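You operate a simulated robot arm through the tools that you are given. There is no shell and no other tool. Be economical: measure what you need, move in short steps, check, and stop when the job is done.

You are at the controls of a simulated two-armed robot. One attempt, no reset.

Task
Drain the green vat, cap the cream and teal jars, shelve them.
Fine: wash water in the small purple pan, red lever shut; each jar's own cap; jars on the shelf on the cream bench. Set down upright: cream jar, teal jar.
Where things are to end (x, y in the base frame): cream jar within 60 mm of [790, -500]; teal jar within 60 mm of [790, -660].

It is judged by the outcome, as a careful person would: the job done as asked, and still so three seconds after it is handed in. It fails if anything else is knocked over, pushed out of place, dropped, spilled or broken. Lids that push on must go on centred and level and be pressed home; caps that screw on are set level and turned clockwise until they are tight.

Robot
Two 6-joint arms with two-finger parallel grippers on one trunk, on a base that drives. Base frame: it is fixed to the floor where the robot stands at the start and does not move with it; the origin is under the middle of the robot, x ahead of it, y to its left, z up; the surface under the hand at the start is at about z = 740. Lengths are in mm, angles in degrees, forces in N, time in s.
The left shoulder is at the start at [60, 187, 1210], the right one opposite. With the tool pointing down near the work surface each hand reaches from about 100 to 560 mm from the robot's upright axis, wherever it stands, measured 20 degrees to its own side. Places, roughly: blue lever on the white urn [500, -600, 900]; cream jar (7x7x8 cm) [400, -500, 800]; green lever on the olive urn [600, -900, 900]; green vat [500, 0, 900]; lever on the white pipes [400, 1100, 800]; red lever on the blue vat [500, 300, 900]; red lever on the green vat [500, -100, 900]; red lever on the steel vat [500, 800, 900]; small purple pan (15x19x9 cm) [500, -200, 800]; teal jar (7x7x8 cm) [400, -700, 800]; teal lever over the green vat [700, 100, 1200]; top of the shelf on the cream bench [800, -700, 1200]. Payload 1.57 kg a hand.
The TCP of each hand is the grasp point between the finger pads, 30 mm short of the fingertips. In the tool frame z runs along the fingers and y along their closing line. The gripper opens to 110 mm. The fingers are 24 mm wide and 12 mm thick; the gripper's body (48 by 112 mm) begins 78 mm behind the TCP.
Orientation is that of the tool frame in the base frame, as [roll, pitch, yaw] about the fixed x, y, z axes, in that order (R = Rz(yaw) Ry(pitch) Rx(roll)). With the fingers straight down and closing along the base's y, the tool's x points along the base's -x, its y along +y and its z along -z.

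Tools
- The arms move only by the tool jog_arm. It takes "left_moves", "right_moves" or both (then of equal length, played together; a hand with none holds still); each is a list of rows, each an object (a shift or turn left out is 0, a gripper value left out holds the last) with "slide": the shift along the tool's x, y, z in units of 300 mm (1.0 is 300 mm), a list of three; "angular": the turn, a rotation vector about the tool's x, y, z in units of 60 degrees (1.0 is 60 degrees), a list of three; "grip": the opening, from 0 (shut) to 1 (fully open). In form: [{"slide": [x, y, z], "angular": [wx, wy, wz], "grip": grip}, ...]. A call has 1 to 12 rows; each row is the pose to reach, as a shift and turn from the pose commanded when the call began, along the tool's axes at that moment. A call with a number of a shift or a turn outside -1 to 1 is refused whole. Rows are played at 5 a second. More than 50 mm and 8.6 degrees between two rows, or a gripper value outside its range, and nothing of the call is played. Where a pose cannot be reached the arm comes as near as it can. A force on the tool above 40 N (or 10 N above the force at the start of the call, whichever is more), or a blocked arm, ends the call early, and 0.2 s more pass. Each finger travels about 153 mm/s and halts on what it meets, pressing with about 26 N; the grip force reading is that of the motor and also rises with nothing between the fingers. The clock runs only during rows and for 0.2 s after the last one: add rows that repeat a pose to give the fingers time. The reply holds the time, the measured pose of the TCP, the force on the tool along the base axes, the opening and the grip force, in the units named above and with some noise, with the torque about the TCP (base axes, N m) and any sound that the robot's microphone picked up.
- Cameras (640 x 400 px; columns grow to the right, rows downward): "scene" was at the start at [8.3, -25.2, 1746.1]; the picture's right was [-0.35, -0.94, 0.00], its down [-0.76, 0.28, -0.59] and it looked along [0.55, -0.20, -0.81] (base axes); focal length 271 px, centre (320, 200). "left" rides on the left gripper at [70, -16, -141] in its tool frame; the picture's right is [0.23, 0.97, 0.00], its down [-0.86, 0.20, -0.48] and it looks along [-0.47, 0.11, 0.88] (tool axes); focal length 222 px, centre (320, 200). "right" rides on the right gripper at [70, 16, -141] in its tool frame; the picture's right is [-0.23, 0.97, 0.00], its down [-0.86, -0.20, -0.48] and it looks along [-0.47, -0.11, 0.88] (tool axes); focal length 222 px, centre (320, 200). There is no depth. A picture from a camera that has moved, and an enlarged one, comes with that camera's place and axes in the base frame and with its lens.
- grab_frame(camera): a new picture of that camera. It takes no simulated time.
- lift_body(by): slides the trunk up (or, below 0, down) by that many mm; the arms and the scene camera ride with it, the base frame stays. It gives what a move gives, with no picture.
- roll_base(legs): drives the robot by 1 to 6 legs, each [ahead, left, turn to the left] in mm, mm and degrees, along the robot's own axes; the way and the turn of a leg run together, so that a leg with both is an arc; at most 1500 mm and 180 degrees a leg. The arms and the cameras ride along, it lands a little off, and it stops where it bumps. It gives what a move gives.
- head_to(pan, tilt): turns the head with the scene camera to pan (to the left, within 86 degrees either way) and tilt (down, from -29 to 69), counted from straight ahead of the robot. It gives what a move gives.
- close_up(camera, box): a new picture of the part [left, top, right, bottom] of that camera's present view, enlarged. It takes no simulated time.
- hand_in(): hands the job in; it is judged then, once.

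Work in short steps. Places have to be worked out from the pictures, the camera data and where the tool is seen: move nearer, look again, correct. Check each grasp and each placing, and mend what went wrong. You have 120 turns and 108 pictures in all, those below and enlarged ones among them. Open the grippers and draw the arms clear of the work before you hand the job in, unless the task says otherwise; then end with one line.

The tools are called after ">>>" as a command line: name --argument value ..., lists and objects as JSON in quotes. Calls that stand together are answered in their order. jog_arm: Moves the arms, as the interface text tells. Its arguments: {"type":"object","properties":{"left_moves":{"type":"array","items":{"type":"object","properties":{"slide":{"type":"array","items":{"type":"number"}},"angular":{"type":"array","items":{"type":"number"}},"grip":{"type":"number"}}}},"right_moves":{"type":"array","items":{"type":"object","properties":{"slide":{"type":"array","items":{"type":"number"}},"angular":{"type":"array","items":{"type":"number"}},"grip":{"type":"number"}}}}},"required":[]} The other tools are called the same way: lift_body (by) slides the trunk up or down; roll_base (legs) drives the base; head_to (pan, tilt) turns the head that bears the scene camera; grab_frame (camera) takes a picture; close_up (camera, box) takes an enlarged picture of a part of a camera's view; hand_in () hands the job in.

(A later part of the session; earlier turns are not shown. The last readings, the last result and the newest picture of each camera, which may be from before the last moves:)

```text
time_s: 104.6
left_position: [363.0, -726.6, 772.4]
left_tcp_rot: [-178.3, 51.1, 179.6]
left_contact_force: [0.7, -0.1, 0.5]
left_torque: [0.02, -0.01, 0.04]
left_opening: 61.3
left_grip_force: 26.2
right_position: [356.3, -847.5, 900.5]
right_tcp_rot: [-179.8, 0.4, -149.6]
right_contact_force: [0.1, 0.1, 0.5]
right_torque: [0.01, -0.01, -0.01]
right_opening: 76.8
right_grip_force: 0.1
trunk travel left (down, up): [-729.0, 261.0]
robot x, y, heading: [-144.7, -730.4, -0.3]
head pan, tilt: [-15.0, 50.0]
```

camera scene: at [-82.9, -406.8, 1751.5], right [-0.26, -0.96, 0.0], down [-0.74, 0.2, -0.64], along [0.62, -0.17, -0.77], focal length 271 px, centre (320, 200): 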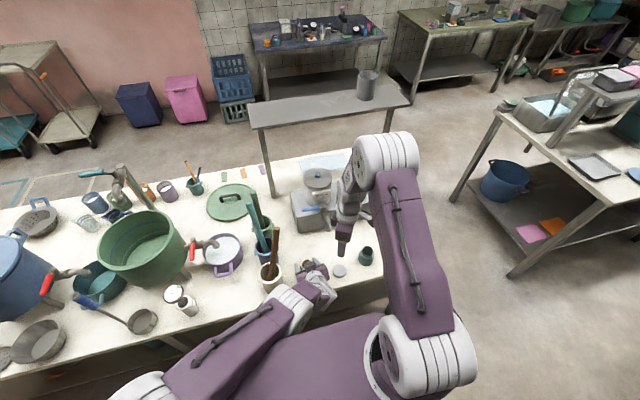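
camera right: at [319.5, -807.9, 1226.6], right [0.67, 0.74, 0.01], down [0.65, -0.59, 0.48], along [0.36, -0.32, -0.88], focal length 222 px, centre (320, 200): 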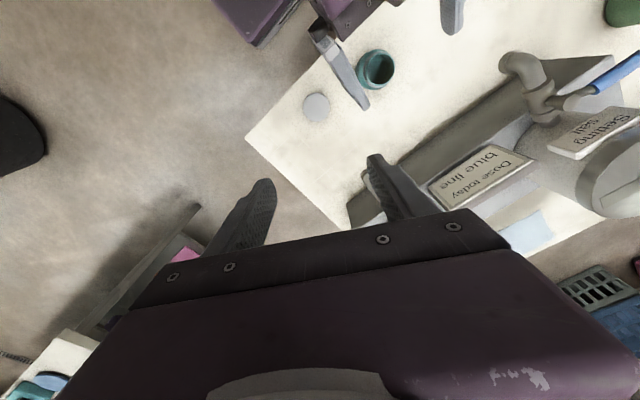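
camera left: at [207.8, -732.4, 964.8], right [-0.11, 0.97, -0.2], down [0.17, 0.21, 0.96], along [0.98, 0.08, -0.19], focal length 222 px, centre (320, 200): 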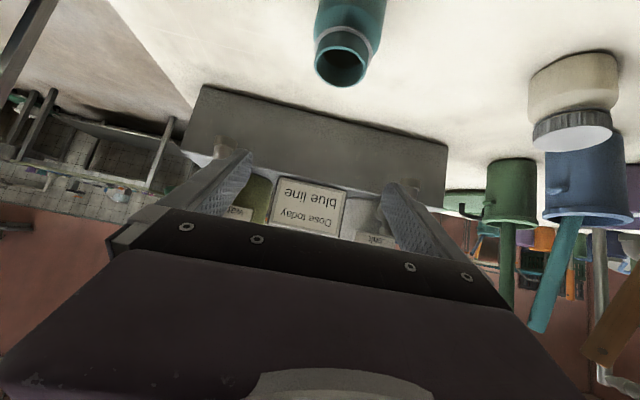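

Teal jar gripped (61 mm, 26 N). Finish unwinding the right wrist to ψ≈-96 and check the cap below.

>>> jog_arm --right_moves '[{"angular": [0, 0, -0.13]}, {"angular": [0, 0, -0.26]}, {"angular": [0, 0, -0.39]}, {"angular": [0, 0, -0.52]}, {"angular": [0, 0, -0.65]}, {"angular": [0, 0, -0.78]}, {"angular": [0, 0, -0.9]}]'

>>> close_up --camera "right" --box '[220, 60, 460, 240]'

```text
time_s: 106.2
left_position: [362.4, -725.7, 772.8]
left_tcp_rot: [-178.3, 51.2, 179.6]
left_contact_force: [-0.5, 1.1, 1.7]
left_torque: [0.1, -0.05, 0.0]
left_opening: 61.2
left_grip_force: 26.1
right_position: [355.2, -845.7, 898.7]
right_tcp_rot: [-179.6, 0.0, -95.7]
right_contact_force: [-0.2, 0.2, 0.2]
right_torque: [0.03, 0.02, 0.04]
right_opening: 77.0
right_grip_force: 0.2
trunk travel left (down, up): [-729.0, 261.0]
robot x, y, heading: [-142.8, -731.9, -0.0]
head pan, tilt: [-15.0, 50.0]
```

```text
2.22 times, centred on (340, 150) of right
camera zoom: at [333.0, -914.1, 1040.6], right [-0.95, 0.32, -0.01], down [0.28, 0.83, 0.48], along [0.16, 0.45, -0.88], focal length 494 px, centre (276, 311)
```

zoom: 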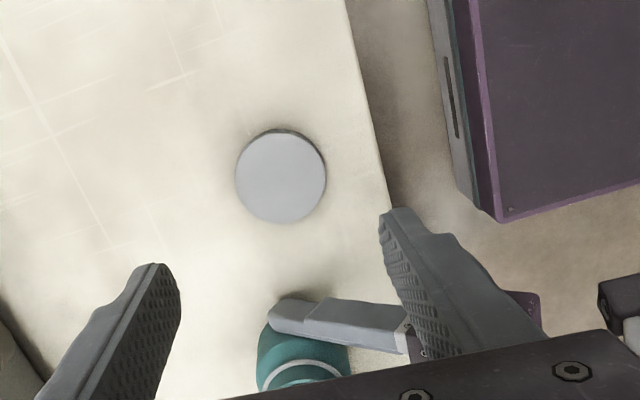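

>>> jog_arm --right_moves '[{"slide": [0.006, 0.003, 0.14]}, {"slide": [0.006, 0.003, 0.28]}, {"slide": [0.006, 0.003, 0.36]}, {"slide": [0.006, 0.003, 0.41]}, {"slide": [0.006, 0.003, 0.41], "grip": 0.55}, {"slide": [0.006, 0.003, 0.41], "grip": 0.45}, {"slide": [0.006, 0.003, 0.41], "grip": 0.35}, {"slide": [0.006, 0.003, 0.41], "grip": 0.35}]'

>>> close_up --camera "right" --box '[220, 90, 420, 250]'

```text
time_s: 108.0
left_position: [363.5, -726.1, 771.6]
left_tcp_rot: [-178.3, 51.3, 179.7]
left_contact_force: [0.2, 0.6, 3.5]
left_torque: [0.18, -0.05, -0.01]
left_opening: 60.9
left_grip_force: 26.3
right_position: [355.5, -845.3, 774.5]
right_tcp_rot: [-179.5, 0.1, -95.7]
right_contact_force: [0.2, -0.8, 0.4]
right_torque: [-0.04, 0.03, 0.01]
right_opening: 49.9
right_grip_force: 25.9
trunk travel left (down, up): [-729.0, 261.0]
robot x, y, heading: [-144.9, -729.1, -0.1]
head pan, tilt: [-15.0, 50.0]
```

```text
2.50 times, centred on (320, 170) of right
camera zoom: at [332.4, -915.0, 917.7], right [-0.95, 0.32, -0.01], down [0.28, 0.83, 0.48], along [0.16, 0.45, -0.88], focal length 555 px, centre (320, 275)
```

zoom: 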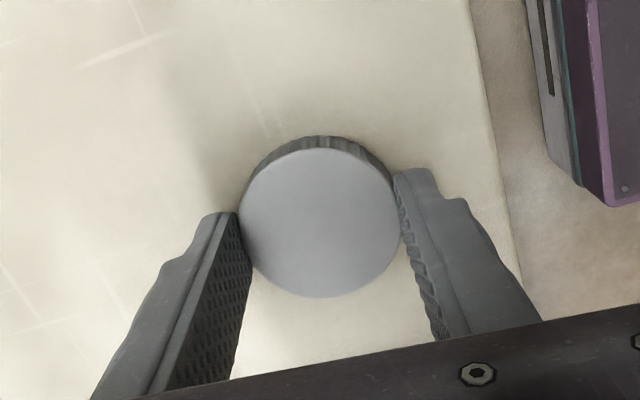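

Cap A gripped. Lifting, crossing over the teal jar, and lowering to just above the rim.

>>> jog_arm --right_moves '[{"slide": [0, 0, -0.13]}, {"slide": [0, 0, -0.28]}, {"slide": [0, 0, -0.42]}, {"slide": [0, 0, -0.52]}, {"slide": [-0.14, -0.005, -0.52]}, {"slide": [-0.28, -0.01, -0.52]}, {"slide": [-0.4, -0.015, -0.52]}, {"slide": [-0.4, -0.015, -0.4]}, {"slide": [-0.4, -0.015, -0.3]}]'

>>> close_up --camera "right" --box '[260, 100, 420, 230]'

```text
time_s: 110.0
left_position: [363.0, -727.1, 772.7]
left_tcp_rot: [-178.2, 51.2, 179.6]
left_contact_force: [-1.7, 0.9, 4.2]
left_torque: [0.16, -0.07, -0.01]
left_opening: 60.7
left_grip_force: 26.3
right_position: [370.9, -729.6, 869.1]
right_tcp_rot: [-179.4, 0.1, -95.8]
right_contact_force: [0.5, 0.1, -0.1]
right_torque: [0.02, 0.0, -0.01]
right_opening: 50.3
right_grip_force: 26.3
trunk travel left (down, up): [-729.0, 261.0]
robot x, y, heading: [-142.2, -730.7, -0.1]
head pan, tilt: [-15.0, 50.0]
```

```text
3.08 times, centred on (340, 165) of right
camera zoom: at [347.6, -798.2, 1009.6], right [-0.95, 0.32, -0.01], down [0.28, 0.83, 0.48], along [0.16, 0.45, -0.88], focal length 684 px, centre (258, 308)
```

zoom: 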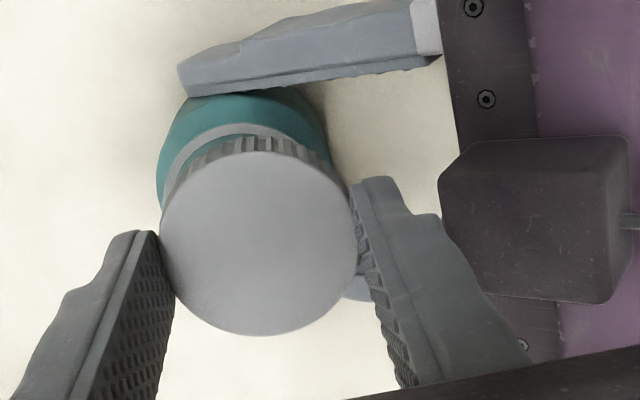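

The cap is ~5 mm short in x and y relative to the jar. Shifting by [+5.5,+4.5] and lowering to first contact.

>>> jog_arm --right_moves '[{"slide": [-0.0167, -0.0167, 0]}, {"slide": [-0.0167, -0.0167, 0.03]}, {"slide": [-0.0167, -0.0167, 0.055]}, {"slide": [-0.0167, -0.0167, 0.068]}, {"slide": [-0.0167, -0.0167, 0.076]}]'

>>> close_up --camera "right" --box '[260, 100, 420, 230]'

```text
time_s: 111.2
left_position: [363.2, -726.2, 772.7]
left_tcp_rot: [-178.4, 51.2, 179.8]
left_contact_force: [0.2, 1.4, 5.2]
left_torque: [0.18, -0.11, -0.02]
left_opening: 61.0
left_grip_force: 26.0
right_position: [377.8, -724.4, 843.2]
right_tcp_rot: [-179.5, 0.0, -95.8]
right_contact_force: [0.0, -2.2, -0.1]
right_torque: [-0.06, -0.03, 0.01]
right_opening: 49.8
right_grip_force: 26.0
trunk travel left (down, up): [-729.0, 261.0]
robot x, y, heading: [-143.4, -727.7, -0.2]
head pan, tilt: [-15.0, 50.0]
```

```text
3.08 times, centred on (340, 165) of right
camera zoom: at [353.9, -792.9, 985.6], right [-0.95, 0.32, -0.01], down [0.28, 0.83, 0.48], along [0.16, 0.45, -0.88], focal length 684 px, centre (258, 308)
```

zoom: 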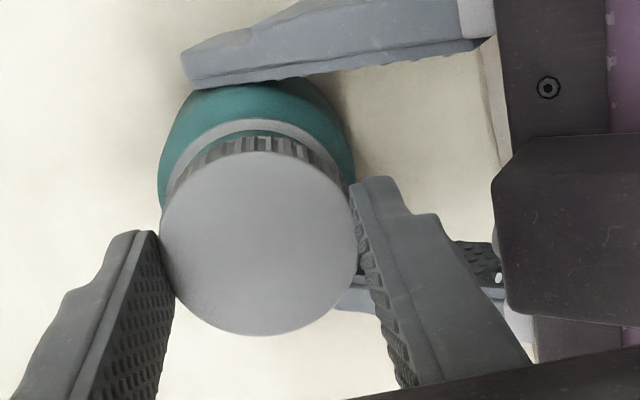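

It slid over the rim without force. Lowering onto the thread and starting the first clockwise stroke.

>>> jog_arm --right_moves '[{"slide": [0, 0, 0.008]}, {"slide": [0, 0, 0.016]}, {"slide": [0, 0, 0.018], "angular": [0, 0, 0.133]}, {"slide": [0, 0, 0.019], "angular": [0, 0, 0.267]}, {"slide": [0, 0, 0.02], "angular": [0, 0, 0.4]}, {"slide": [0, 0, 0.021], "angular": [0, 0, 0.533]}, {"slide": [0, 0, 0.022], "angular": [0, 0, 0.667]}, {"slide": [0, 0, 0.023], "angular": [0, 0, 0.8]}, {"slide": [0, 0, 0.024], "angular": [0, 0, 0.933]}]'

```text
time_s: 113.2
left_position: [362.0, -724.9, 772.6]
left_tcp_rot: [-178.3, 51.2, 179.6]
left_contact_force: [1.6, 23.7, 0.0]
left_torque: [0.57, -0.26, 0.3]
left_opening: 61.4
left_grip_force: 26.1
right_position: [379.3, -723.2, 837.3]
right_tcp_rot: [-179.7, 0.6, -151.8]
right_contact_force: [4.4, -20.6, 22.6]
right_torque: [-0.72, -0.26, 0.02]
right_opening: 50.0
right_grip_force: 26.0
trunk travel left (down, up): [-729.0, 261.0]
robot x, y, heading: [-137.7, -731.5, -0.5]
head pan, tilt: [-15.0, 50.0]
```

Going on; easing 2 mm toward -y to relieve side load, next 56 degrees.

>>> jog_arm --right_moves '[{"slide": [0.002, -0.006, 0], "angular": [0, 0, 0.133]}, {"slide": [0.002, -0.006, 0.0], "angular": [0, 0, 0.267]}, {"slide": [0.002, -0.006, 0.001], "angular": [0, 0, 0.4]}, {"slide": [0.002, -0.006, 0.002], "angular": [0, 0, 0.533]}, {"slide": [0.002, -0.006, 0.003], "angular": [0, 0, 0.667]}, {"slide": [0.002, -0.006, 0.004], "angular": [0, 0, 0.8]}, {"slide": [0.002, -0.006, 0.005], "angular": [0, 0, 0.933]}]'

```text
time_s: 114.8
left_position: [361.5, -726.0, 772.0]
left_tcp_rot: [-178.4, 51.2, 179.7]
left_contact_force: [-5.6, 19.1, -4.9]
left_torque: [0.62, -0.36, 0.17]
left_opening: 60.9
left_grip_force: 26.3
right_position: [377.1, -724.4, 836.3]
right_tcp_rot: [179.6, 0.6, 152.0]
right_contact_force: [9.7, -14.2, 32.1]
right_torque: [-0.58, -0.36, -0.01]
right_opening: 50.1
right_grip_force: 26.0
trunk travel left (down, up): [-729.0, 261.0]
robot x, y, heading: [-145.0, -730.0, 0.1]
head pan, tilt: [-15.0, 50.0]
```

>>> jog_arm --right_moves '[{"slide": [-0.005, -0.002, -0.002], "angular": [0, 0, 0.133]}, {"slide": [-0.005, -0.002, -0.001], "angular": [0, 0, 0.267]}, {"slide": [-0.005, -0.002, 0], "angular": [0, 0, 0.4]}, {"slide": [-0.005, -0.002, 0.001], "angular": [0, 0, 0.533]}, {"slide": [-0.005, -0.002, 0.002], "angular": [0, 0, 0.667]}, {"slide": [-0.005, -0.002, 0.003], "angular": [0, 0, 0.8]}, {"slide": [-0.005, -0.002, 0.004], "angular": [0, 0, 0.933]}]'

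```text
time_s: 116.4
left_position: [361.9, -726.9, 773.2]
left_tcp_rot: [-178.4, 51.2, 179.6]
left_contact_force: [3.8, -0.1, -21.4]
left_torque: [0.64, 0.59, 0.12]
left_opening: 60.8
left_grip_force: 26.5
right_position: [377.2, -726.5, 835.0]
right_tcp_rot: [179.5, 0.0, 96.2]
right_contact_force: [-9.3, 2.0, 36.7]
right_torque: [-0.06, 0.38, 0.01]
right_opening: 50.2
right_grip_force: 26.3
trunk travel left (down, up): [-729.0, 261.0]
robot x, y, heading: [-140.9, -728.9, -0.5]
head pan, tilt: [-15.0, 50.0]
```

>>> jog_arm --right_moves '[{"slide": [0, -0.002, -0.003], "angular": [0, 0, 0.133]}, {"slide": [0, -0.002, -0.003], "angular": [0, 0, 0.267]}, {"slide": [0, -0.002, -0.002], "angular": [0, 0, 0.4]}, {"slide": [0, -0.002, 0], "angular": [0, 0, 0.533]}, {"slide": [0, -0.002, 0.001], "angular": [0, 0, 0.667]}, {"slide": [0, -0.002, 0.002], "angular": [0, 0, 0.8]}, {"slide": [0, -0.002, 0.003], "angular": [0, 0, 0.933]}]'

```text
time_s: 118.0
left_position: [363.6, -726.7, 772.5]
left_tcp_rot: [-178.2, 51.2, 179.7]
left_contact_force: [-0.4, -3.0, -2.6]
left_torque: [0.46, -0.05, -0.73]
left_opening: 61.5
left_grip_force: 26.3
right_position: [375.5, -727.3, 833.4]
right_tcp_rot: [179.8, -0.2, 40.3]
right_contact_force: [-0.9, 3.1, 14.3]
right_torque: [0.11, 0.14, 0.78]
right_opening: 50.1
right_grip_force: 26.0
trunk travel left (down, up): [-729.0, 261.0]
robot x, y, heading: [-142.1, -730.5, -0.3]
head pan, tilt: [-15.0, 50.0]
```

Torque 0.78 N·m, tightening just as the cream cap did. A few degrees more before the wrist limit.

>>> jog_arm --right_moves '[{"angular": [0, 0, 0.07]}, {"angular": [0, 0, 0.13]}, {"angular": [0, 0, 0.13]}]'

```text
time_s: 118.8
left_position: [363.6, -726.5, 774.1]
left_tcp_rot: [-178.2, 51.4, 179.8]
left_contact_force: [2.0, -0.3, 4.5]
left_torque: [0.62, -0.19, -0.43]
left_opening: 61.4
left_grip_force: 25.6
right_position: [376.1, -727.1, 833.5]
right_tcp_rot: [179.8, -0.3, 32.5]
right_contact_force: [-4.8, 2.7, 8.0]
right_torque: [-0.02, 0.26, 0.53]
right_opening: 50.1
right_grip_force: 25.8
trunk travel left (down, up): [-729.0, 261.0]
robot x, y, heading: [-143.8, -726.7, -0.1]
head pan, tilt: [-15.0, 50.0]
```

One more stroke to be sure: release, rise, wind back 57 degrees.

>>> jog_arm --right_moves '[{"grip": 0.5}, {"grip": 0.54}, {"slide": [0, 0, -0.1], "grip": 0.58}, {"slide": [0, 0, -0.17], "grip": 0.6}, {"slide": [0, 0, -0.17], "angular": [0, 0, -0.14]}, {"slide": [0, 0, -0.17], "angular": [0, 0, -0.28]}, {"slide": [0, 0, -0.17], "angular": [0, 0, -0.42]}, {"slide": [0, 0, -0.17], "angular": [0, 0, -0.56]}, {"slide": [0, 0, -0.17], "angular": [0, 0, -0.7]}, {"slide": [0, 0, -0.17], "angular": [0, 0, -0.84]}, {"slide": [0, 0, -0.17], "angular": [0, 0, -0.97]}]'

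>>> close_up --camera "right" --box '[220, 80, 440, 240]'

```text
time_s: 121.2
left_position: [363.5, -726.0, 772.3]
left_tcp_rot: [-178.2, 51.2, 179.7]
left_contact_force: [1.4, 1.7, 7.1]
left_torque: [0.22, -0.27, 0.01]
left_opening: 60.8
left_grip_force: 26.0
right_position: [376.5, -726.9, 884.7]
right_tcp_rot: [179.5, 0.0, 90.9]
right_contact_force: [0.2, 0.0, -0.2]
right_torque: [-0.01, 0.01, 0.01]
right_opening: 66.1
right_grip_force: 0.1
trunk travel left (down, up): [-729.0, 261.0]
robot x, y, heading: [-140.7, -728.6, -0.2]
head pan, tilt: [-15.0, 50.0]
```

```text
2.50 times, centred on (330, 160) of right
camera zoom: at [392.3, -658.2, 1026.0], right [0.98, -0.21, 0.01], down [-0.19, -0.86, 0.48], along [-0.09, -0.47, -0.88], focal length 555 px, centre (295, 300)
```

zoom: 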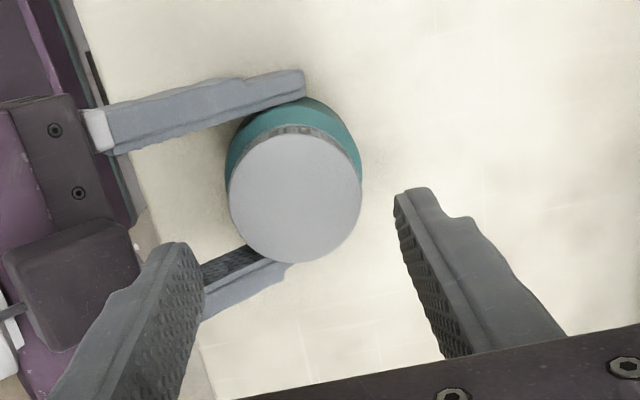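

Cap is level and centred. Descending, regripping, and turning 48 degrees.

>>> jog_arm --right_moves '[{"slide": [0, 0, 0.1]}, {"slide": [0, 0, 0.17]}, {"slide": [0, 0, 0.17], "grip": 0.5}, {"slide": [0, 0, 0.17], "grip": 0.35}, {"slide": [0, 0, 0.17], "grip": 0.3}, {"slide": [0, 0, 0.17], "grip": 0.3}, {"slide": [0, 0, 0.17], "angular": [0, 0, 0.13]}, {"slide": [0, 0, 0.17], "angular": [0, 0, 0.26]}, {"slide": [0, 0, 0.171], "angular": [0, 0, 0.39]}, {"slide": [0, 0, 0.172], "angular": [0, 0, 0.52]}, {"slide": [0, 0, 0.172], "angular": [0, 0, 0.6]}]'

```text
time_s: 123.6
left_position: [363.1, -726.9, 772.8]
left_tcp_rot: [-178.2, 51.2, 179.6]
left_contact_force: [-7.5, -0.6, 10.0]
left_torque: [0.41, -0.56, -0.81]
left_opening: 53.6
left_grip_force: 25.8
right_position: [377.7, -726.6, 832.9]
right_tcp_rot: [179.5, -0.4, 54.7]
right_contact_force: [7.4, -0.4, -0.5]
right_torque: [0.0, -0.19, 0.87]
right_opening: 50.7
right_grip_force: 26.2
trunk travel left (down, up): [-729.0, 261.0]
robot x, y, heading: [-144.9, -733.2, -0.2]
head pan, tilt: [-15.0, 50.0]
```

Same behaviour as the cream jar (left seated on a flat at 53.6 mm). Turning further to reach full torque.

>>> jog_arm --right_moves '[{"angular": [0, 0, 0.1]}, {"angular": [0, 0, 0.2]}, {"angular": [0, 0, 0.25]}, {"angular": [0, 0, 0.25]}]'

```text
time_s: 124.6
left_position: [362.3, -726.2, 772.8]
left_tcp_rot: [-178.4, 51.2, 179.6]
left_contact_force: [-6.8, 0.5, 7.7]
left_torque: [0.25, -0.29, -0.89]
left_opening: 53.3
left_grip_force: 26.3
right_position: [376.9, -727.1, 833.5]
right_tcp_rot: [179.7, -0.5, 39.7]
right_contact_force: [4.5, -1.0, 1.3]
right_torque: [-0.08, -0.14, 0.95]
right_opening: 50.0
right_grip_force: 25.6
trunk travel left (down, up): [-729.0, 261.0]
robot x, y, heading: [-142.2, -734.7, -0.2]
head pan, tilt: [-15.0, 50.0]
```

>>> close_up --camera "left" --box '[220, 110, 440, 260]'

```text
2.67 times, centred on (330, 185) of left
camera zoom: at [208.1, -736.5, 807.8], right [-0.11, 0.97, -0.2], down [0.17, 0.21, 0.96], along [0.98, 0.08, -0.19], focal length 592 px, centre (293, 240)
```

zoom: 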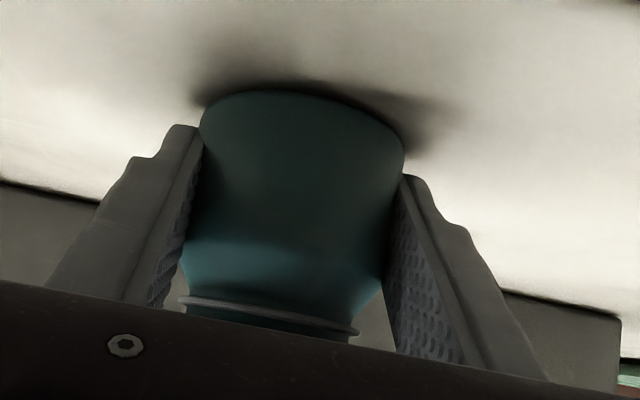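

The teal cap still has a gap above the jar's ring, unlike the cream one, so it isn't home. Another stroke: open, rise slightly, wind back.

>>> jog_arm --right_moves '[{"grip": 0.5}, {"grip": 0.56}, {"slide": [0, 0, -0.1], "grip": 0.6}, {"slide": [0, 0, -0.1], "angular": [0, 0, -0.14]}, {"slide": [0, 0, -0.1], "angular": [0, 0, -0.28]}, {"slide": [0, 0, -0.1], "angular": [0, 0, -0.42]}, {"slide": [0, 0, -0.1], "angular": [0, 0, -0.56]}, {"slide": [0, 0, -0.1], "angular": [0, 0, -0.7]}, {"slide": [0, 0, -0.1], "angular": [0, 0, -0.84]}, {"slide": [0, 0, -0.1], "angular": [0, 0, -0.98]}]'

>>> close_up --camera "right" --box '[260, 100, 400, 220]'

>>> jog_arm --right_moves '[{"slide": [0, 0, 0.1]}, {"slide": [0, 0, 0.103], "grip": 0.45}, {"slide": [0, 0, 0.103], "grip": 0.3}, {"slide": [0, 0, 0.103], "grip": 0.3}, {"slide": [0, 0, 0.104], "angular": [0, 0, 0.13]}, {"slide": [0, 0, 0.106], "angular": [0, 0, 0.26]}, {"slide": [0, 0, 0.108], "angular": [0, 0, 0.39]}, {"slide": [0, 0, 0.11], "angular": [0, 0, 0.52]}, {"slide": [0, 0, 0.112], "angular": [0, 0, 0.65]}, {"slide": [0, 0, 0.114], "angular": [0, 0, 0.78]}, {"slide": [0, 0, 0.115], "angular": [0, 0, 0.91]}]'

```text
time_s: 126.8
left_position: [362.9, -726.3, 772.6]
left_tcp_rot: [-178.3, 51.2, 179.7]
left_contact_force: [1.0, 1.5, 5.5]
left_torque: [0.23, -0.22, -0.03]
left_opening: 53.5
left_grip_force: 26.1
right_position: [377.5, -727.4, 862.8]
right_tcp_rot: [179.4, 0.2, 98.7]
right_contact_force: [-0.2, -0.2, -0.2]
right_torque: [0.02, -0.01, 0.01]
right_opening: 65.9
right_grip_force: 0.0
trunk travel left (down, up): [-729.0, 261.0]
robot x, y, heading: [-143.0, -727.9, -0.3]
head pan, tilt: [-15.0, 50.0]
```

```text
3.33 times, centred on (330, 160) of right
camera zoom: at [382.9, -656.6, 1004.7], right [1.0, -0.08, 0.01], down [-0.07, -0.88, 0.48], along [-0.03, -0.48, -0.88], focal length 740 px, centre (287, 333)
```

zoom: 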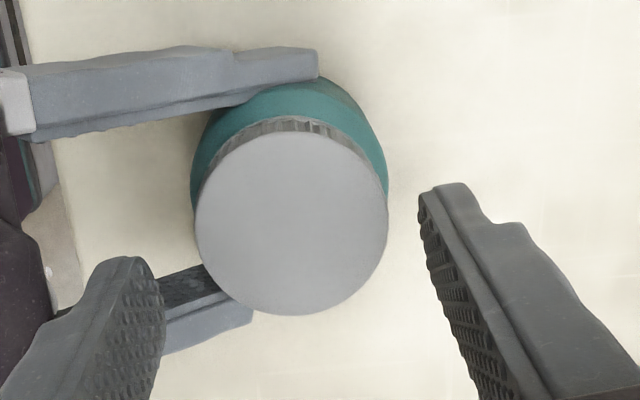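

```text
time_s: 129.2
left_position: [361.7, -725.2, 773.0]
left_tcp_rot: [-178.4, 51.0, 179.6]
left_contact_force: [4.0, -0.3, -9.0]
left_torque: [0.36, 0.22, -1.21]
left_opening: 53.7
left_grip_force: 25.8
right_position: [377.2, -729.2, 828.6]
right_tcp_rot: [179.8, -0.4, 43.9]
right_contact_force: [-3.0, -3.8, 27.6]
right_torque: [-0.23, -0.12, 1.07]
right_opening: 50.5
right_grip_force: 25.5
trunk travel left (down, up): [-729.0, 261.0]
robot x, y, heading: [-144.1, -728.6, -0.1]
head pan, tilt: [-15.0, 50.0]
```

>>> close_up --camera "left" --box '[220, 110, 440, 260]'

>>> close_up --camera "right" --box '[260, 100, 400, 220]'

```text
2.67 times, centred on (330, 185) of left
camera zoom: at [208.0, -736.6, 807.8], right [-0.11, 0.97, -0.19], down [0.17, 0.21, 0.96], along [0.98, 0.08, -0.19], focal length 592 px, centre (293, 240)
```

zoom: 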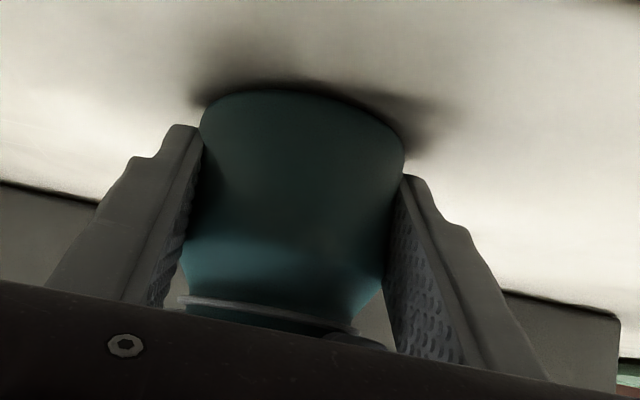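

```text
3.33 times, centred on (330, 160) of right
camera zoom: at [438.3, -692.2, 971.2], right [0.51, -0.86, 0.0], down [-0.76, -0.45, 0.47], along [-0.41, -0.24, -0.88], focal length 740 px, centre (287, 333)
```

zoom: 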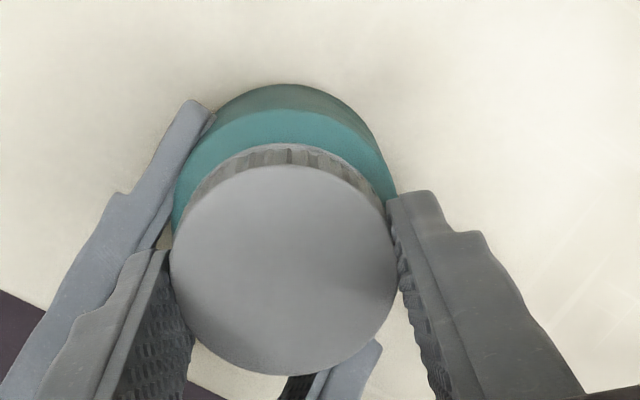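

Still a small gap, and z is still falling as it turns, so the cap is moving. One more full stroke.

>>> jog_arm --right_moves '[{"grip": 0.5}, {"grip": 0.56}, {"slide": [0, 0, -0.1], "grip": 0.6}, {"slide": [0, 0, -0.1], "angular": [0, 0, -0.14]}, {"slide": [0, 0, -0.1], "angular": [0, 0, -0.28]}, {"slide": [0, 0, -0.1], "angular": [0, 0, -0.42]}, {"slide": [0, 0, -0.1], "angular": [0, 0, -0.56]}, {"slide": [0, 0, -0.1], "angular": [0, 0, -0.7]}, {"slide": [0, 0, -0.1], "angular": [0, 0, -0.84]}, {"slide": [0, 0, -0.1], "angular": [0, 0, -0.98]}]'

>>> jog_arm --right_moves '[{"slide": [0, 0, 0.095]}, {"slide": [0, 0, 0.1], "grip": 0.45}, {"slide": [0, 0, 0.1], "grip": 0.3}, {"slide": [0, 0, 0.1], "grip": 0.3}, {"slide": [0, 0, 0.1], "angular": [0, 0, 0.13]}, {"slide": [0, 0, 0.1], "angular": [0, 0, 0.26]}, {"slide": [0, 0, 0.101], "angular": [0, 0, 0.39]}, {"slide": [0, 0, 0.102], "angular": [0, 0, 0.52]}, {"slide": [0, 0, 0.103], "angular": [0, 0, 0.65]}, {"slide": [0, 0, 0.104], "angular": [0, 0, 0.78]}, {"slide": [0, 0, 0.104], "angular": [0, 0, 0.91]}]'

>>> close_up --camera "left" --box '[220, 110, 440, 260]'

```text
time_s: 131.4
left_position: [363.1, -726.2, 773.2]
left_tcp_rot: [-178.2, 51.2, 179.7]
left_contact_force: [2.9, 0.7, 5.1]
left_torque: [0.21, -0.17, -0.05]
left_opening: 53.6
left_grip_force: 26.0
right_position: [376.8, -727.9, 857.6]
right_tcp_rot: [179.6, 0.2, 102.8]
right_contact_force: [1.2, -0.1, -0.3]
right_torque: [0.01, 0.03, -0.02]
right_opening: 66.1
right_grip_force: 0.0
trunk travel left (down, up): [-729.0, 261.0]
robot x, y, heading: [-144.4, -729.8, -0.2]
head pan, tilt: [-15.0, 50.0]
```

```text
time_s: 133.8
left_position: [362.1, -727.1, 771.4]
left_tcp_rot: [-178.4, 51.1, 179.5]
left_contact_force: [-0.6, -1.0, -4.5]
left_torque: [0.41, 0.3, -1.18]
left_opening: 54.0
left_grip_force: 26.1
right_position: [377.5, -727.4, 828.2]
right_tcp_rot: [179.6, -0.5, 48.1]
right_contact_force: [3.8, -2.4, 27.4]
right_torque: [-0.13, -0.09, 1.16]
right_opening: 51.1
right_grip_force: 26.2
trunk travel left (down, up): [-729.0, 261.0]
robot x, y, heading: [-143.3, -728.8, -0.6]
head pan, tilt: [-15.0, 50.0]
```

```text
2.67 times, centred on (330, 185) of left
camera zoom: at [207.4, -736.6, 808.0], right [-0.11, 0.97, -0.19], down [0.17, 0.21, 0.96], along [0.98, 0.08, -0.19], focal length 592 px, centre (293, 240)
```

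zoom: 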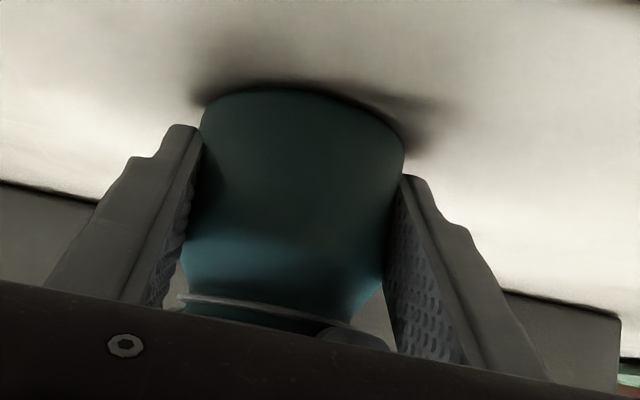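

Both last strokes ended at the same height with torque at the finger-slip level (~1.1 N·m) and the jar reacting equally: the teal cap is tight. Now the right hand releases and withdraws up and to the side; then the left lifts the jar.

>>> jog_arm --right_moves '[{"grip": 0.5}, {"grip": 0.56}, {"slide": [0, 0, -0.1], "grip": 0.6}, {"slide": [0, 0, -0.25], "grip": 0.6}, {"slide": [0, 0, -0.4]}, {"slide": [0, 0, -0.55]}, {"slide": [0, 0, -0.7]}, {"slide": [-0.126, 0.046, -0.7]}, {"slide": [-0.252, 0.093, -0.7]}, {"slide": [-0.378, 0.14, -0.7]}, {"slide": [-0.505, 0.186, -0.7]}]'

>>> jog_arm --left_moves '[{"slide": [-0.05, 0, -0.04], "grip": 0.3}, {"slide": [-0.104, 0, -0.084]}, {"slide": [-0.207, 0, -0.168]}]'

>>> grab_frame --camera "right"

```text
time_s: 136.2
left_position: [363.3, -725.5, 772.1]
left_tcp_rot: [-178.3, 51.2, 179.5]
left_contact_force: [0.6, 1.0, 9.5]
left_torque: [0.31, -0.06, 0.05]
left_opening: 53.9
left_grip_force: 25.7
right_position: [315.4, -878.5, 1035.6]
right_tcp_rot: [179.7, -0.5, 48.2]
right_contact_force: [0.4, -0.2, -0.1]
right_torque: [0.01, 0.0, 0.02]
right_opening: 65.7
right_grip_force: 0.1
trunk travel left (down, up): [-729.0, 261.0]
robot x, y, heading: [-139.7, -728.9, 0.1]
head pan, tilt: [-15.0, 50.0]
```

```text
time_s: 137.0
left_position: [363.0, -725.3, 856.1]
left_tcp_rot: [-178.2, 51.2, 179.6]
left_contact_force: [0.2, -0.1, -2.0]
left_torque: [-0.01, 0.01, 0.0]
left_opening: 53.6
left_grip_force: 26.5
right_position: [317.2, -876.8, 1035.1]
right_tcp_rot: [179.7, -0.3, 48.2]
right_contact_force: [-0.7, -1.4, -0.3]
right_torque: [-0.03, 0.01, 0.0]
right_opening: 65.8
right_grip_force: 0.0
trunk travel left (down, up): [-729.0, 261.0]
robot x, y, heading: [-142.2, -727.7, -0.4]
head pan, tilt: [-15.0, 50.0]
```

```text
15 pictures are left
camera right: at [375.2, -837.4, 1177.3], right [0.57, -0.82, 0.0], down [-0.72, -0.5, 0.47], along [-0.38, -0.27, -0.88], focal length 222 px, centre (320, 200)
```

right: 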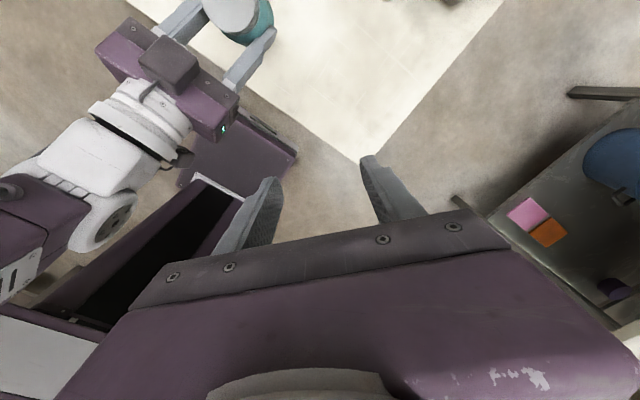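

Teal jar is lifted with its cap on. Raising the trunk fully, then extending the left hand forward/up to shelf height (bench targets: shelf top ≈1175, front edge x≈755).

>>> lift_body --by 258

>>> jog_arm --left_moves '[{"slide": [-0.123, 0.083, 0.033]}, {"slide": [-0.246, 0.167, 0.066]}, {"slide": [-0.369, 0.25, 0.1]}, {"slide": [-0.492, 0.333, 0.132]}, {"slide": [-0.615, 0.417, 0.165]}, {"slide": [-0.737, 0.5, 0.198]}]'

```text
time_s: 139.6
left_position: [365.3, -725.4, 1112.4]
left_tcp_rot: [-178.3, 51.1, 179.6]
left_contact_force: [-0.1, -0.1, -1.7]
left_torque: [0.0, 0.04, 0.0]
left_opening: 53.6
left_grip_force: 25.6
right_position: [317.2, -877.7, 1293.7]
right_tcp_rot: [179.6, -0.3, 48.2]
right_contact_force: [0.5, -0.2, -0.6]
right_torque: [0.01, -0.01, -0.02]
right_opening: 66.0
right_grip_force: 0.0
trunk travel left (down, up): [-987.0, 3.0]
robot x, y, heading: [-144.0, -729.3, -0.4]
head pan, tilt: [-15.0, 50.0]
```

```text
time_s: 141.0
left_position: [555.9, -578.9, 1245.2]
left_tcp_rot: [-178.2, 51.1, 179.6]
left_contact_force: [0.7, 0.4, -1.3]
left_torque: [0.02, 0.04, -0.03]
left_opening: 53.5
left_grip_force: 25.8
right_position: [318.6, -876.2, 1291.9]
right_tcp_rot: [179.6, -0.2, 48.2]
right_contact_force: [0.1, -0.3, 0.2]
right_torque: [-0.05, 0.03, 0.01]
right_opening: 66.0
right_grip_force: 0.0
trunk travel left (down, up): [-987.0, 3.0]
robot x, y, heading: [-144.4, -729.5, -0.0]
head pan, tilt: [-15.0, 50.0]
```

Reach holds. Driving sideways and up to near the original stand-off, then checking the view toward the shelf.

>>> roll_base --legs '[[0, -81, 0], [140, 0, 0]]'

>>> head_to --pan 8 --tilt 32

>>> grab_frame --camera "scene"

>>> grab_frame --camera "left"

```text
time_s: 143.0
left_position: [690.1, -663.8, 1247.9]
left_tcp_rot: [-178.6, 51.3, 179.5]
left_contact_force: [-0.3, -1.1, -2.5]
left_torque: [0.02, 0.0, 0.01]
left_opening: 53.0
left_grip_force: 25.9
right_position: [454.2, -961.6, 1294.6]
right_tcp_rot: [179.8, -0.5, 48.3]
right_contact_force: [-1.1, 0.0, 1.0]
right_torque: [0.05, -0.05, 0.0]
right_opening: 65.9
right_grip_force: 0.0
trunk travel left (down, up): [-987.0, 3.0]
robot x, y, heading: [-5.4, -810.2, 0.1]
head pan, tilt: [-15.0, 50.0]
```

```text
time_s: 143.9
left_position: [694.9, -661.2, 1244.0]
left_tcp_rot: [-178.3, 51.0, 179.7]
left_contact_force: [0.1, 0.8, -1.6]
left_torque: [-0.04, -0.01, -0.01]
left_opening: 53.4
left_grip_force: 25.9
right_position: [458.1, -958.6, 1292.6]
right_tcp_rot: [179.9, -0.4, 48.3]
right_contact_force: [0.0, -0.6, -0.9]
right_torque: [-0.02, -0.02, -0.01]
right_opening: 66.2
right_grip_force: 0.0
trunk travel left (down, up): [-987.0, 3.0]
robot x, y, heading: [-2.1, -807.6, -0.3]
head pan, tilt: [8.0, 32.0]
```

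```text
14 pictures are left
camera scene: at [27.2, -799.6, 1925.8], right [0.14, -0.99, 0.0], down [-0.53, -0.07, -0.85], along [0.84, 0.12, -0.53], focal length 271 px, centre (320, 200)
```

scene: 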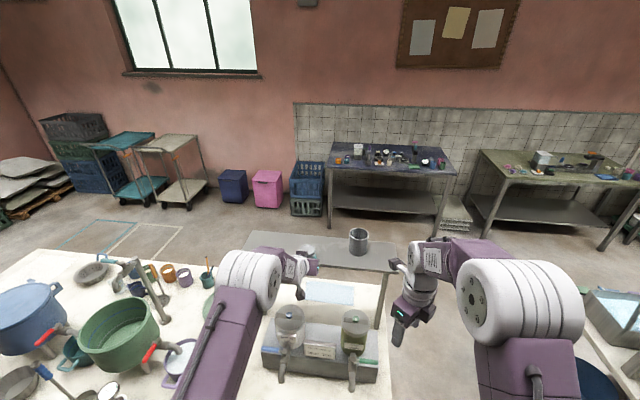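

```text
13 pictures are left
camera left: at [540.4, -671.1, 1280.2], right [-0.12, 0.97, -0.2], down [0.17, 0.21, 0.96], along [0.98, 0.08, -0.19], focal length 222 px, centre (320, 200)
```

left: 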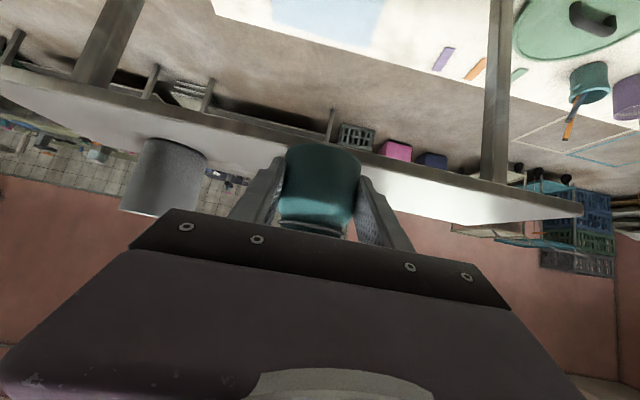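

Shelf top ≈1190, front edge ≈x 755; the jar's bottom is ~1212. I raise it 15 mm and reach 30 mm further, then drive forward in short legs.

>>> jog_arm --left_moves '[{"slide": [-0.05, 0, -0.02]}, {"slide": [-0.102, 0, 0.047]}]'

>>> roll_base --legs '[[35, 0, 0], [36, 0, 0]]'

>>> grab_frame --camera "left"

```text
time_s: 144.5
left_position: [725.5, -661.0, 1261.2]
left_tcp_rot: [-178.4, 51.0, 179.7]
left_contact_force: [0.2, -0.4, -2.3]
left_torque: [-0.01, 0.02, 0.03]
left_opening: 53.5
left_grip_force: 26.2
right_position: [458.8, -959.3, 1292.4]
right_tcp_rot: [179.8, -0.4, 48.4]
right_contact_force: [0.9, 0.6, -0.1]
right_torque: [0.0, 0.05, -0.04]
right_opening: 66.1
right_grip_force: 0.1
trunk travel left (down, up): [-987.0, 3.0]
robot x, y, heading: [-6.5, -813.2, -0.1]
head pan, tilt: [8.0, 32.0]
```

```text
time_s: 145.8
left_position: [790.6, -662.7, 1264.4]
left_tcp_rot: [-178.3, 51.3, 179.8]
left_contact_force: [-0.2, 0.1, -1.9]
left_torque: [0.0, 0.04, -0.04]
left_opening: 53.3
left_grip_force: 26.2
right_position: [523.8, -958.8, 1293.7]
right_tcp_rot: [179.5, -0.4, 48.2]
right_contact_force: [-0.4, 0.1, 0.2]
right_torque: [0.01, -0.05, -0.02]
right_opening: 66.0
right_grip_force: 0.2
trunk travel left (down, up): [-987.0, 3.0]
robot x, y, heading: [71.4, -809.4, 0.1]
head pan, tilt: [8.0, 32.0]
```

```text
12 pictures are left
camera left: at [636.6, -671.9, 1298.8], right [-0.11, 0.97, -0.2], down [0.17, 0.21, 0.96], along [0.98, 0.08, -0.19], focal length 222 px, centre (320, 200)
```

left: 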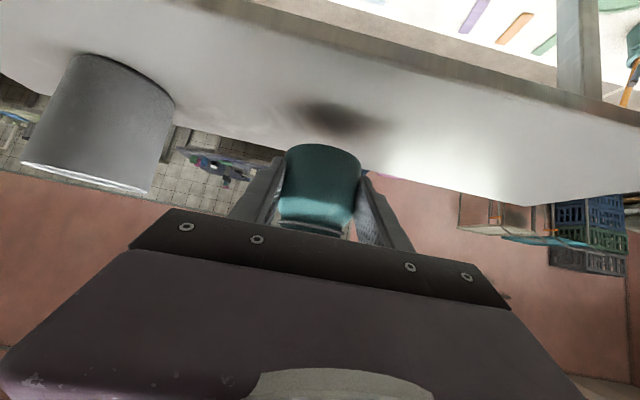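

Jar hovers over the shelf at ≈[803,-662], well inside the front edge. Lowering gently.

>>> jog_arm --left_moves '[{"slide": [0.039, 0, 0.031]}, {"slide": [0.078, 0, 0.063]}, {"slide": [0.094, 0, 0.075]}, {"slide": [0.099, 0, 0.08]}, {"slide": [0.104, 0, 0.084]}]'

```text
time_s: 147.0
left_position: [791.5, -664.4, 1232.4]
left_tcp_rot: [-178.4, 52.4, 179.6]
left_contact_force: [1.1, 1.9, 39.7]
left_torque: [0.96, 0.04, 0.02]
left_opening: 53.6
left_grip_force: 26.1
right_position: [522.0, -961.7, 1296.5]
right_tcp_rot: [179.5, -0.6, 48.1]
right_contact_force: [0.2, -0.2, 0.2]
right_torque: [-0.01, -0.02, 0.02]
right_opening: 65.8
right_grip_force: 0.1
trunk travel left (down, up): [-987.0, 3.0]
robot x, y, heading: [68.6, -813.2, -0.3]
head pan, tilt: [8.0, 32.0]
```

Contact with the shelf (top ≈1200). Easing up ~7 mm to take off the press, then opening.

>>> jog_arm --left_moves '[{"slide": [-0.009, 0, -0.007]}, {"slide": [-0.018, 0, -0.0146]}, {"slide": [-0.018, 0, -0.0146]}, {"slide": [-0.018, 0, -0.0146], "grip": 0.55}, {"slide": [-0.018, 0, -0.0146], "grip": 0.7}, {"slide": [-0.018, 0, -0.0146], "grip": 1}, {"slide": [-0.018, 0, -0.0146], "grip": 1}]'

>>> grab_frame --camera "left"

```text
time_s: 148.6
left_position: [791.8, -665.0, 1232.9]
left_tcp_rot: [-178.5, 51.5, 179.6]
left_contact_force: [-3.0, -6.6, 25.6]
left_torque: [1.2, -0.38, 0.01]
left_opening: 103.8
left_grip_force: 0.2
right_position: [523.2, -963.6, 1294.3]
right_tcp_rot: [179.6, -0.6, 48.2]
right_contact_force: [0.9, 0.9, -0.6]
right_torque: [0.0, 0.01, -0.02]
right_opening: 66.0
right_grip_force: 0.1
trunk travel left (down, up): [-987.0, 3.0]
robot x, y, heading: [65.4, -810.9, -0.2]
head pan, tilt: [8.0, 32.0]
```

```text
11 pictures are left
camera left: at [637.1, -675.6, 1266.7], right [-0.11, 0.97, -0.19], down [0.16, 0.21, 0.96], along [0.98, 0.08, -0.18], focal length 222 px, centre (320, 200)
```

left: 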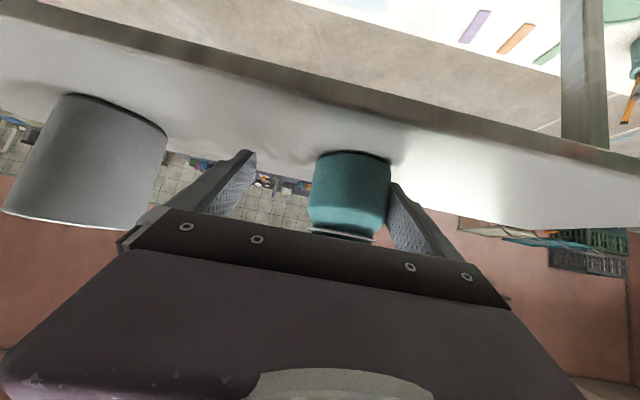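

Teal jar stands upright on the shelf at ≈[803,-645]. I centre the open fingers around it slightly and rise straight up.

>>> jog_arm --left_moves '[{"slide": [-0.01, 0.02, -0.01], "grip": 1}, {"slide": [-0.02, 0.04, -0.016]}, {"slide": [-0.06, 0.04, -0.048]}, {"slide": [-0.12, 0.04, -0.097]}, {"slide": [-0.22, 0.04, -0.177]}, {"slide": [-0.32, 0.04, -0.258]}]'

>>> grab_frame --camera "left"

```text
time_s: 150.0
left_position: [798.2, -652.6, 1324.6]
left_tcp_rot: [-178.3, 53.3, 179.9]
left_contact_force: [-0.1, -0.2, 0.2]
left_torque: [0.03, -0.01, 0.03]
left_opening: 110.0
left_grip_force: 0.0
left hand out of reach, approached as far as the arm can: row 5, 6
right_position: [527.9, -959.9, 1293.5]
right_tcp_rot: [179.7, -0.2, 48.2]
right_contact_force: [-0.4, 0.6, -0.6]
right_torque: [-0.02, 0.01, -0.02]
right_opening: 66.0
right_grip_force: 0.1
trunk travel left (down, up): [-987.0, 3.0]
robot x, y, heading: [67.0, -807.7, -0.2]
head pan, tilt: [8.0, 32.0]
```

```text
10 pictures are left
camera left: at [642.3, -663.2, 1354.3], right [-0.11, 0.97, -0.2], down [0.13, 0.21, 0.97], along [0.98, 0.08, -0.15], focal length 222 px, centre (320, 200)
```

left: 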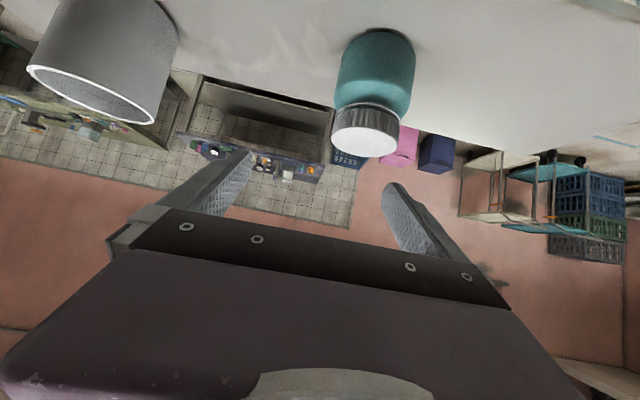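

Teal jar is upright and capped at ≈[797,-628], within tolerance. Backing off, retracting the left hand, lowering the trunk, and returning to the cream jar (hands stay above everything).

>>> roll_base --legs '[[-201, 0, 0]]'

>>> jog_arm --left_moves '[{"slide": [0.084, -0.085, -0.094], "angular": [0, 0.006, 0]}, {"slide": [0.168, -0.17, -0.188], "angular": [0, 0.012, 0]}, {"slide": [0.252, -0.254, -0.282], "angular": [0, 0.018, 0]}, {"slide": [0.336, -0.338, -0.376], "angular": [0, 0.024, 0]}, {"slide": [0.42, -0.423, -0.47], "angular": [0, 0.03, 0]}, {"slide": [0.504, -0.507, -0.564], "angular": [0, 0.035, 0]}]'

>>> lift_body --by -258

>>> roll_base --legs '[[0, 318, 0]]'

>>> grab_frame --camera "left"

```text
time_s: 151.6
left_position: [601.1, -650.9, 1321.7]
left_tcp_rot: [-178.5, 53.1, 179.9]
left_contact_force: [0.8, 0.6, 0.2]
left_torque: [0.01, 0.02, 0.0]
left_opening: 110.1
left_grip_force: 0.1
right_position: [333.0, -958.3, 1291.5]
right_tcp_rot: [179.8, -0.1, 48.4]
right_contact_force: [0.6, -0.5, -0.2]
right_torque: [0.0, 0.05, 0.0]
right_opening: 65.9
right_grip_force: 0.1
trunk travel left (down, up): [-987.0, 3.0]
robot x, y, heading: [-132.7, -810.6, 0.1]
head pan, tilt: [8.0, 32.0]
```

```text
time_s: 153.0
left_position: [366.7, -802.4, 1308.0]
left_tcp_rot: [-178.6, 51.2, 179.8]
left_contact_force: [-0.5, 0.0, 0.3]
left_torque: [-0.01, 0.02, -0.02]
left_opening: 110.0
left_grip_force: 0.0
left hand out of reach, approached as far as the arm can: row 1
right_position: [327.2, -960.1, 1293.3]
right_tcp_rot: [179.8, -0.4, 48.4]
right_contact_force: [-0.4, 0.2, -0.5]
right_torque: [0.04, 0.01, 0.02]
right_opening: 65.9
right_grip_force: 0.1
trunk travel left (down, up): [-987.0, 3.0]
robot x, y, heading: [-134.1, -812.1, -0.2]
head pan, tilt: [8.0, 32.0]
```

```text
time_s: 155.7
left_position: [366.9, -801.0, 1049.3]
left_tcp_rot: [-178.5, 51.2, 179.9]
left_contact_force: [-0.2, -0.3, 0.0]
left_torque: [0.0, -0.02, -0.01]
left_opening: 110.0
left_grip_force: 0.0
right_position: [326.9, -958.4, 1036.4]
right_tcp_rot: [179.6, -0.4, 48.4]
right_contact_force: [-0.1, -0.3, 0.2]
right_torque: [-0.02, 0.0, -0.01]
right_opening: 66.1
right_grip_force: 0.1
trunk travel left (down, up): [-729.0, 261.0]
robot x, y, heading: [-133.2, -813.0, -0.2]
head pan, tilt: [8.0, 32.0]
```

```text
time_s: 157.8
left_position: [367.5, -483.7, 1048.8]
left_tcp_rot: [-178.5, 51.1, 179.7]
left_contact_force: [0.4, 0.0, -0.2]
left_torque: [0.03, 0.0, -0.01]
left_opening: 109.9
left_grip_force: 0.1
right_position: [327.7, -641.9, 1035.0]
right_tcp_rot: [179.8, -0.3, 48.2]
right_contact_force: [0.2, 0.2, -0.4]
right_torque: [0.03, -0.02, 0.02]
right_opening: 65.9
right_grip_force: 0.0
trunk travel left (down, up): [-729.0, 261.0]
robot x, y, heading: [-133.3, -493.9, -0.3]
head pan, tilt: [8.0, 32.0]
```

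```text
9 pictures are left
camera left: at [213.1, -494.7, 1084.9], right [-0.12, 0.97, -0.19], down [0.17, 0.21, 0.96], along [0.98, 0.08, -0.19], focal length 222 px, centre (320, 200)
```

left: 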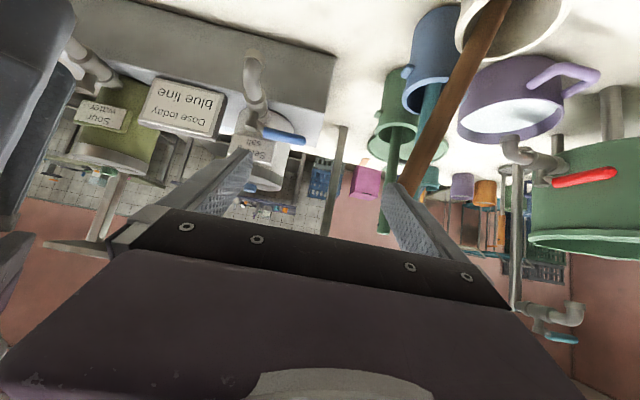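

>>> jog_arm --left_moves '[{"slide": [0.107, -0.01, 0.086]}, {"slide": [0.214, -0.01, 0.173]}, {"slide": [0.321, -0.01, 0.259]}, {"slide": [0.428, -0.01, 0.345]}]'

>>> grab_frame --camera "left"

```text
time_s: 158.8
left_position: [392.6, -512.1, 893.4]
left_tcp_rot: [179.5, 50.6, 178.6]
left_contact_force: [-0.4, -0.1, -0.4]
left_torque: [0.01, 0.0, 0.0]
left_opening: 110.3
left_grip_force: 0.0
left hand out of reach, approached as far as the arm can: row 2, 3, 4
right_position: [328.1, -642.3, 1034.8]
right_tcp_rot: [179.8, -0.3, 48.4]
right_contact_force: [0.0, 0.4, 0.7]
right_torque: [0.01, 0.0, -0.03]
right_opening: 65.9
right_grip_force: 0.1
trunk travel left (down, up): [-729.0, 261.0]
robot x, y, heading: [-134.1, -488.6, -0.5]
head pan, tilt: [8.0, 32.0]
```

```text
8 pictures are left
camera left: at [238.9, -524.6, 930.9], right [-0.13, 0.98, -0.17], down [0.18, 0.19, 0.97], along [0.98, 0.09, -0.2], focal length 222 px, centre (320, 200)
```

left: 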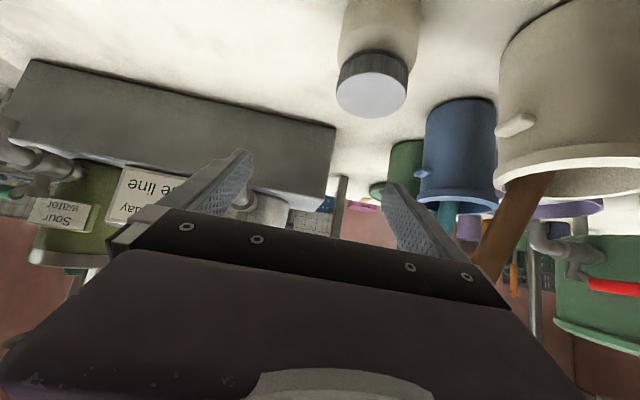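

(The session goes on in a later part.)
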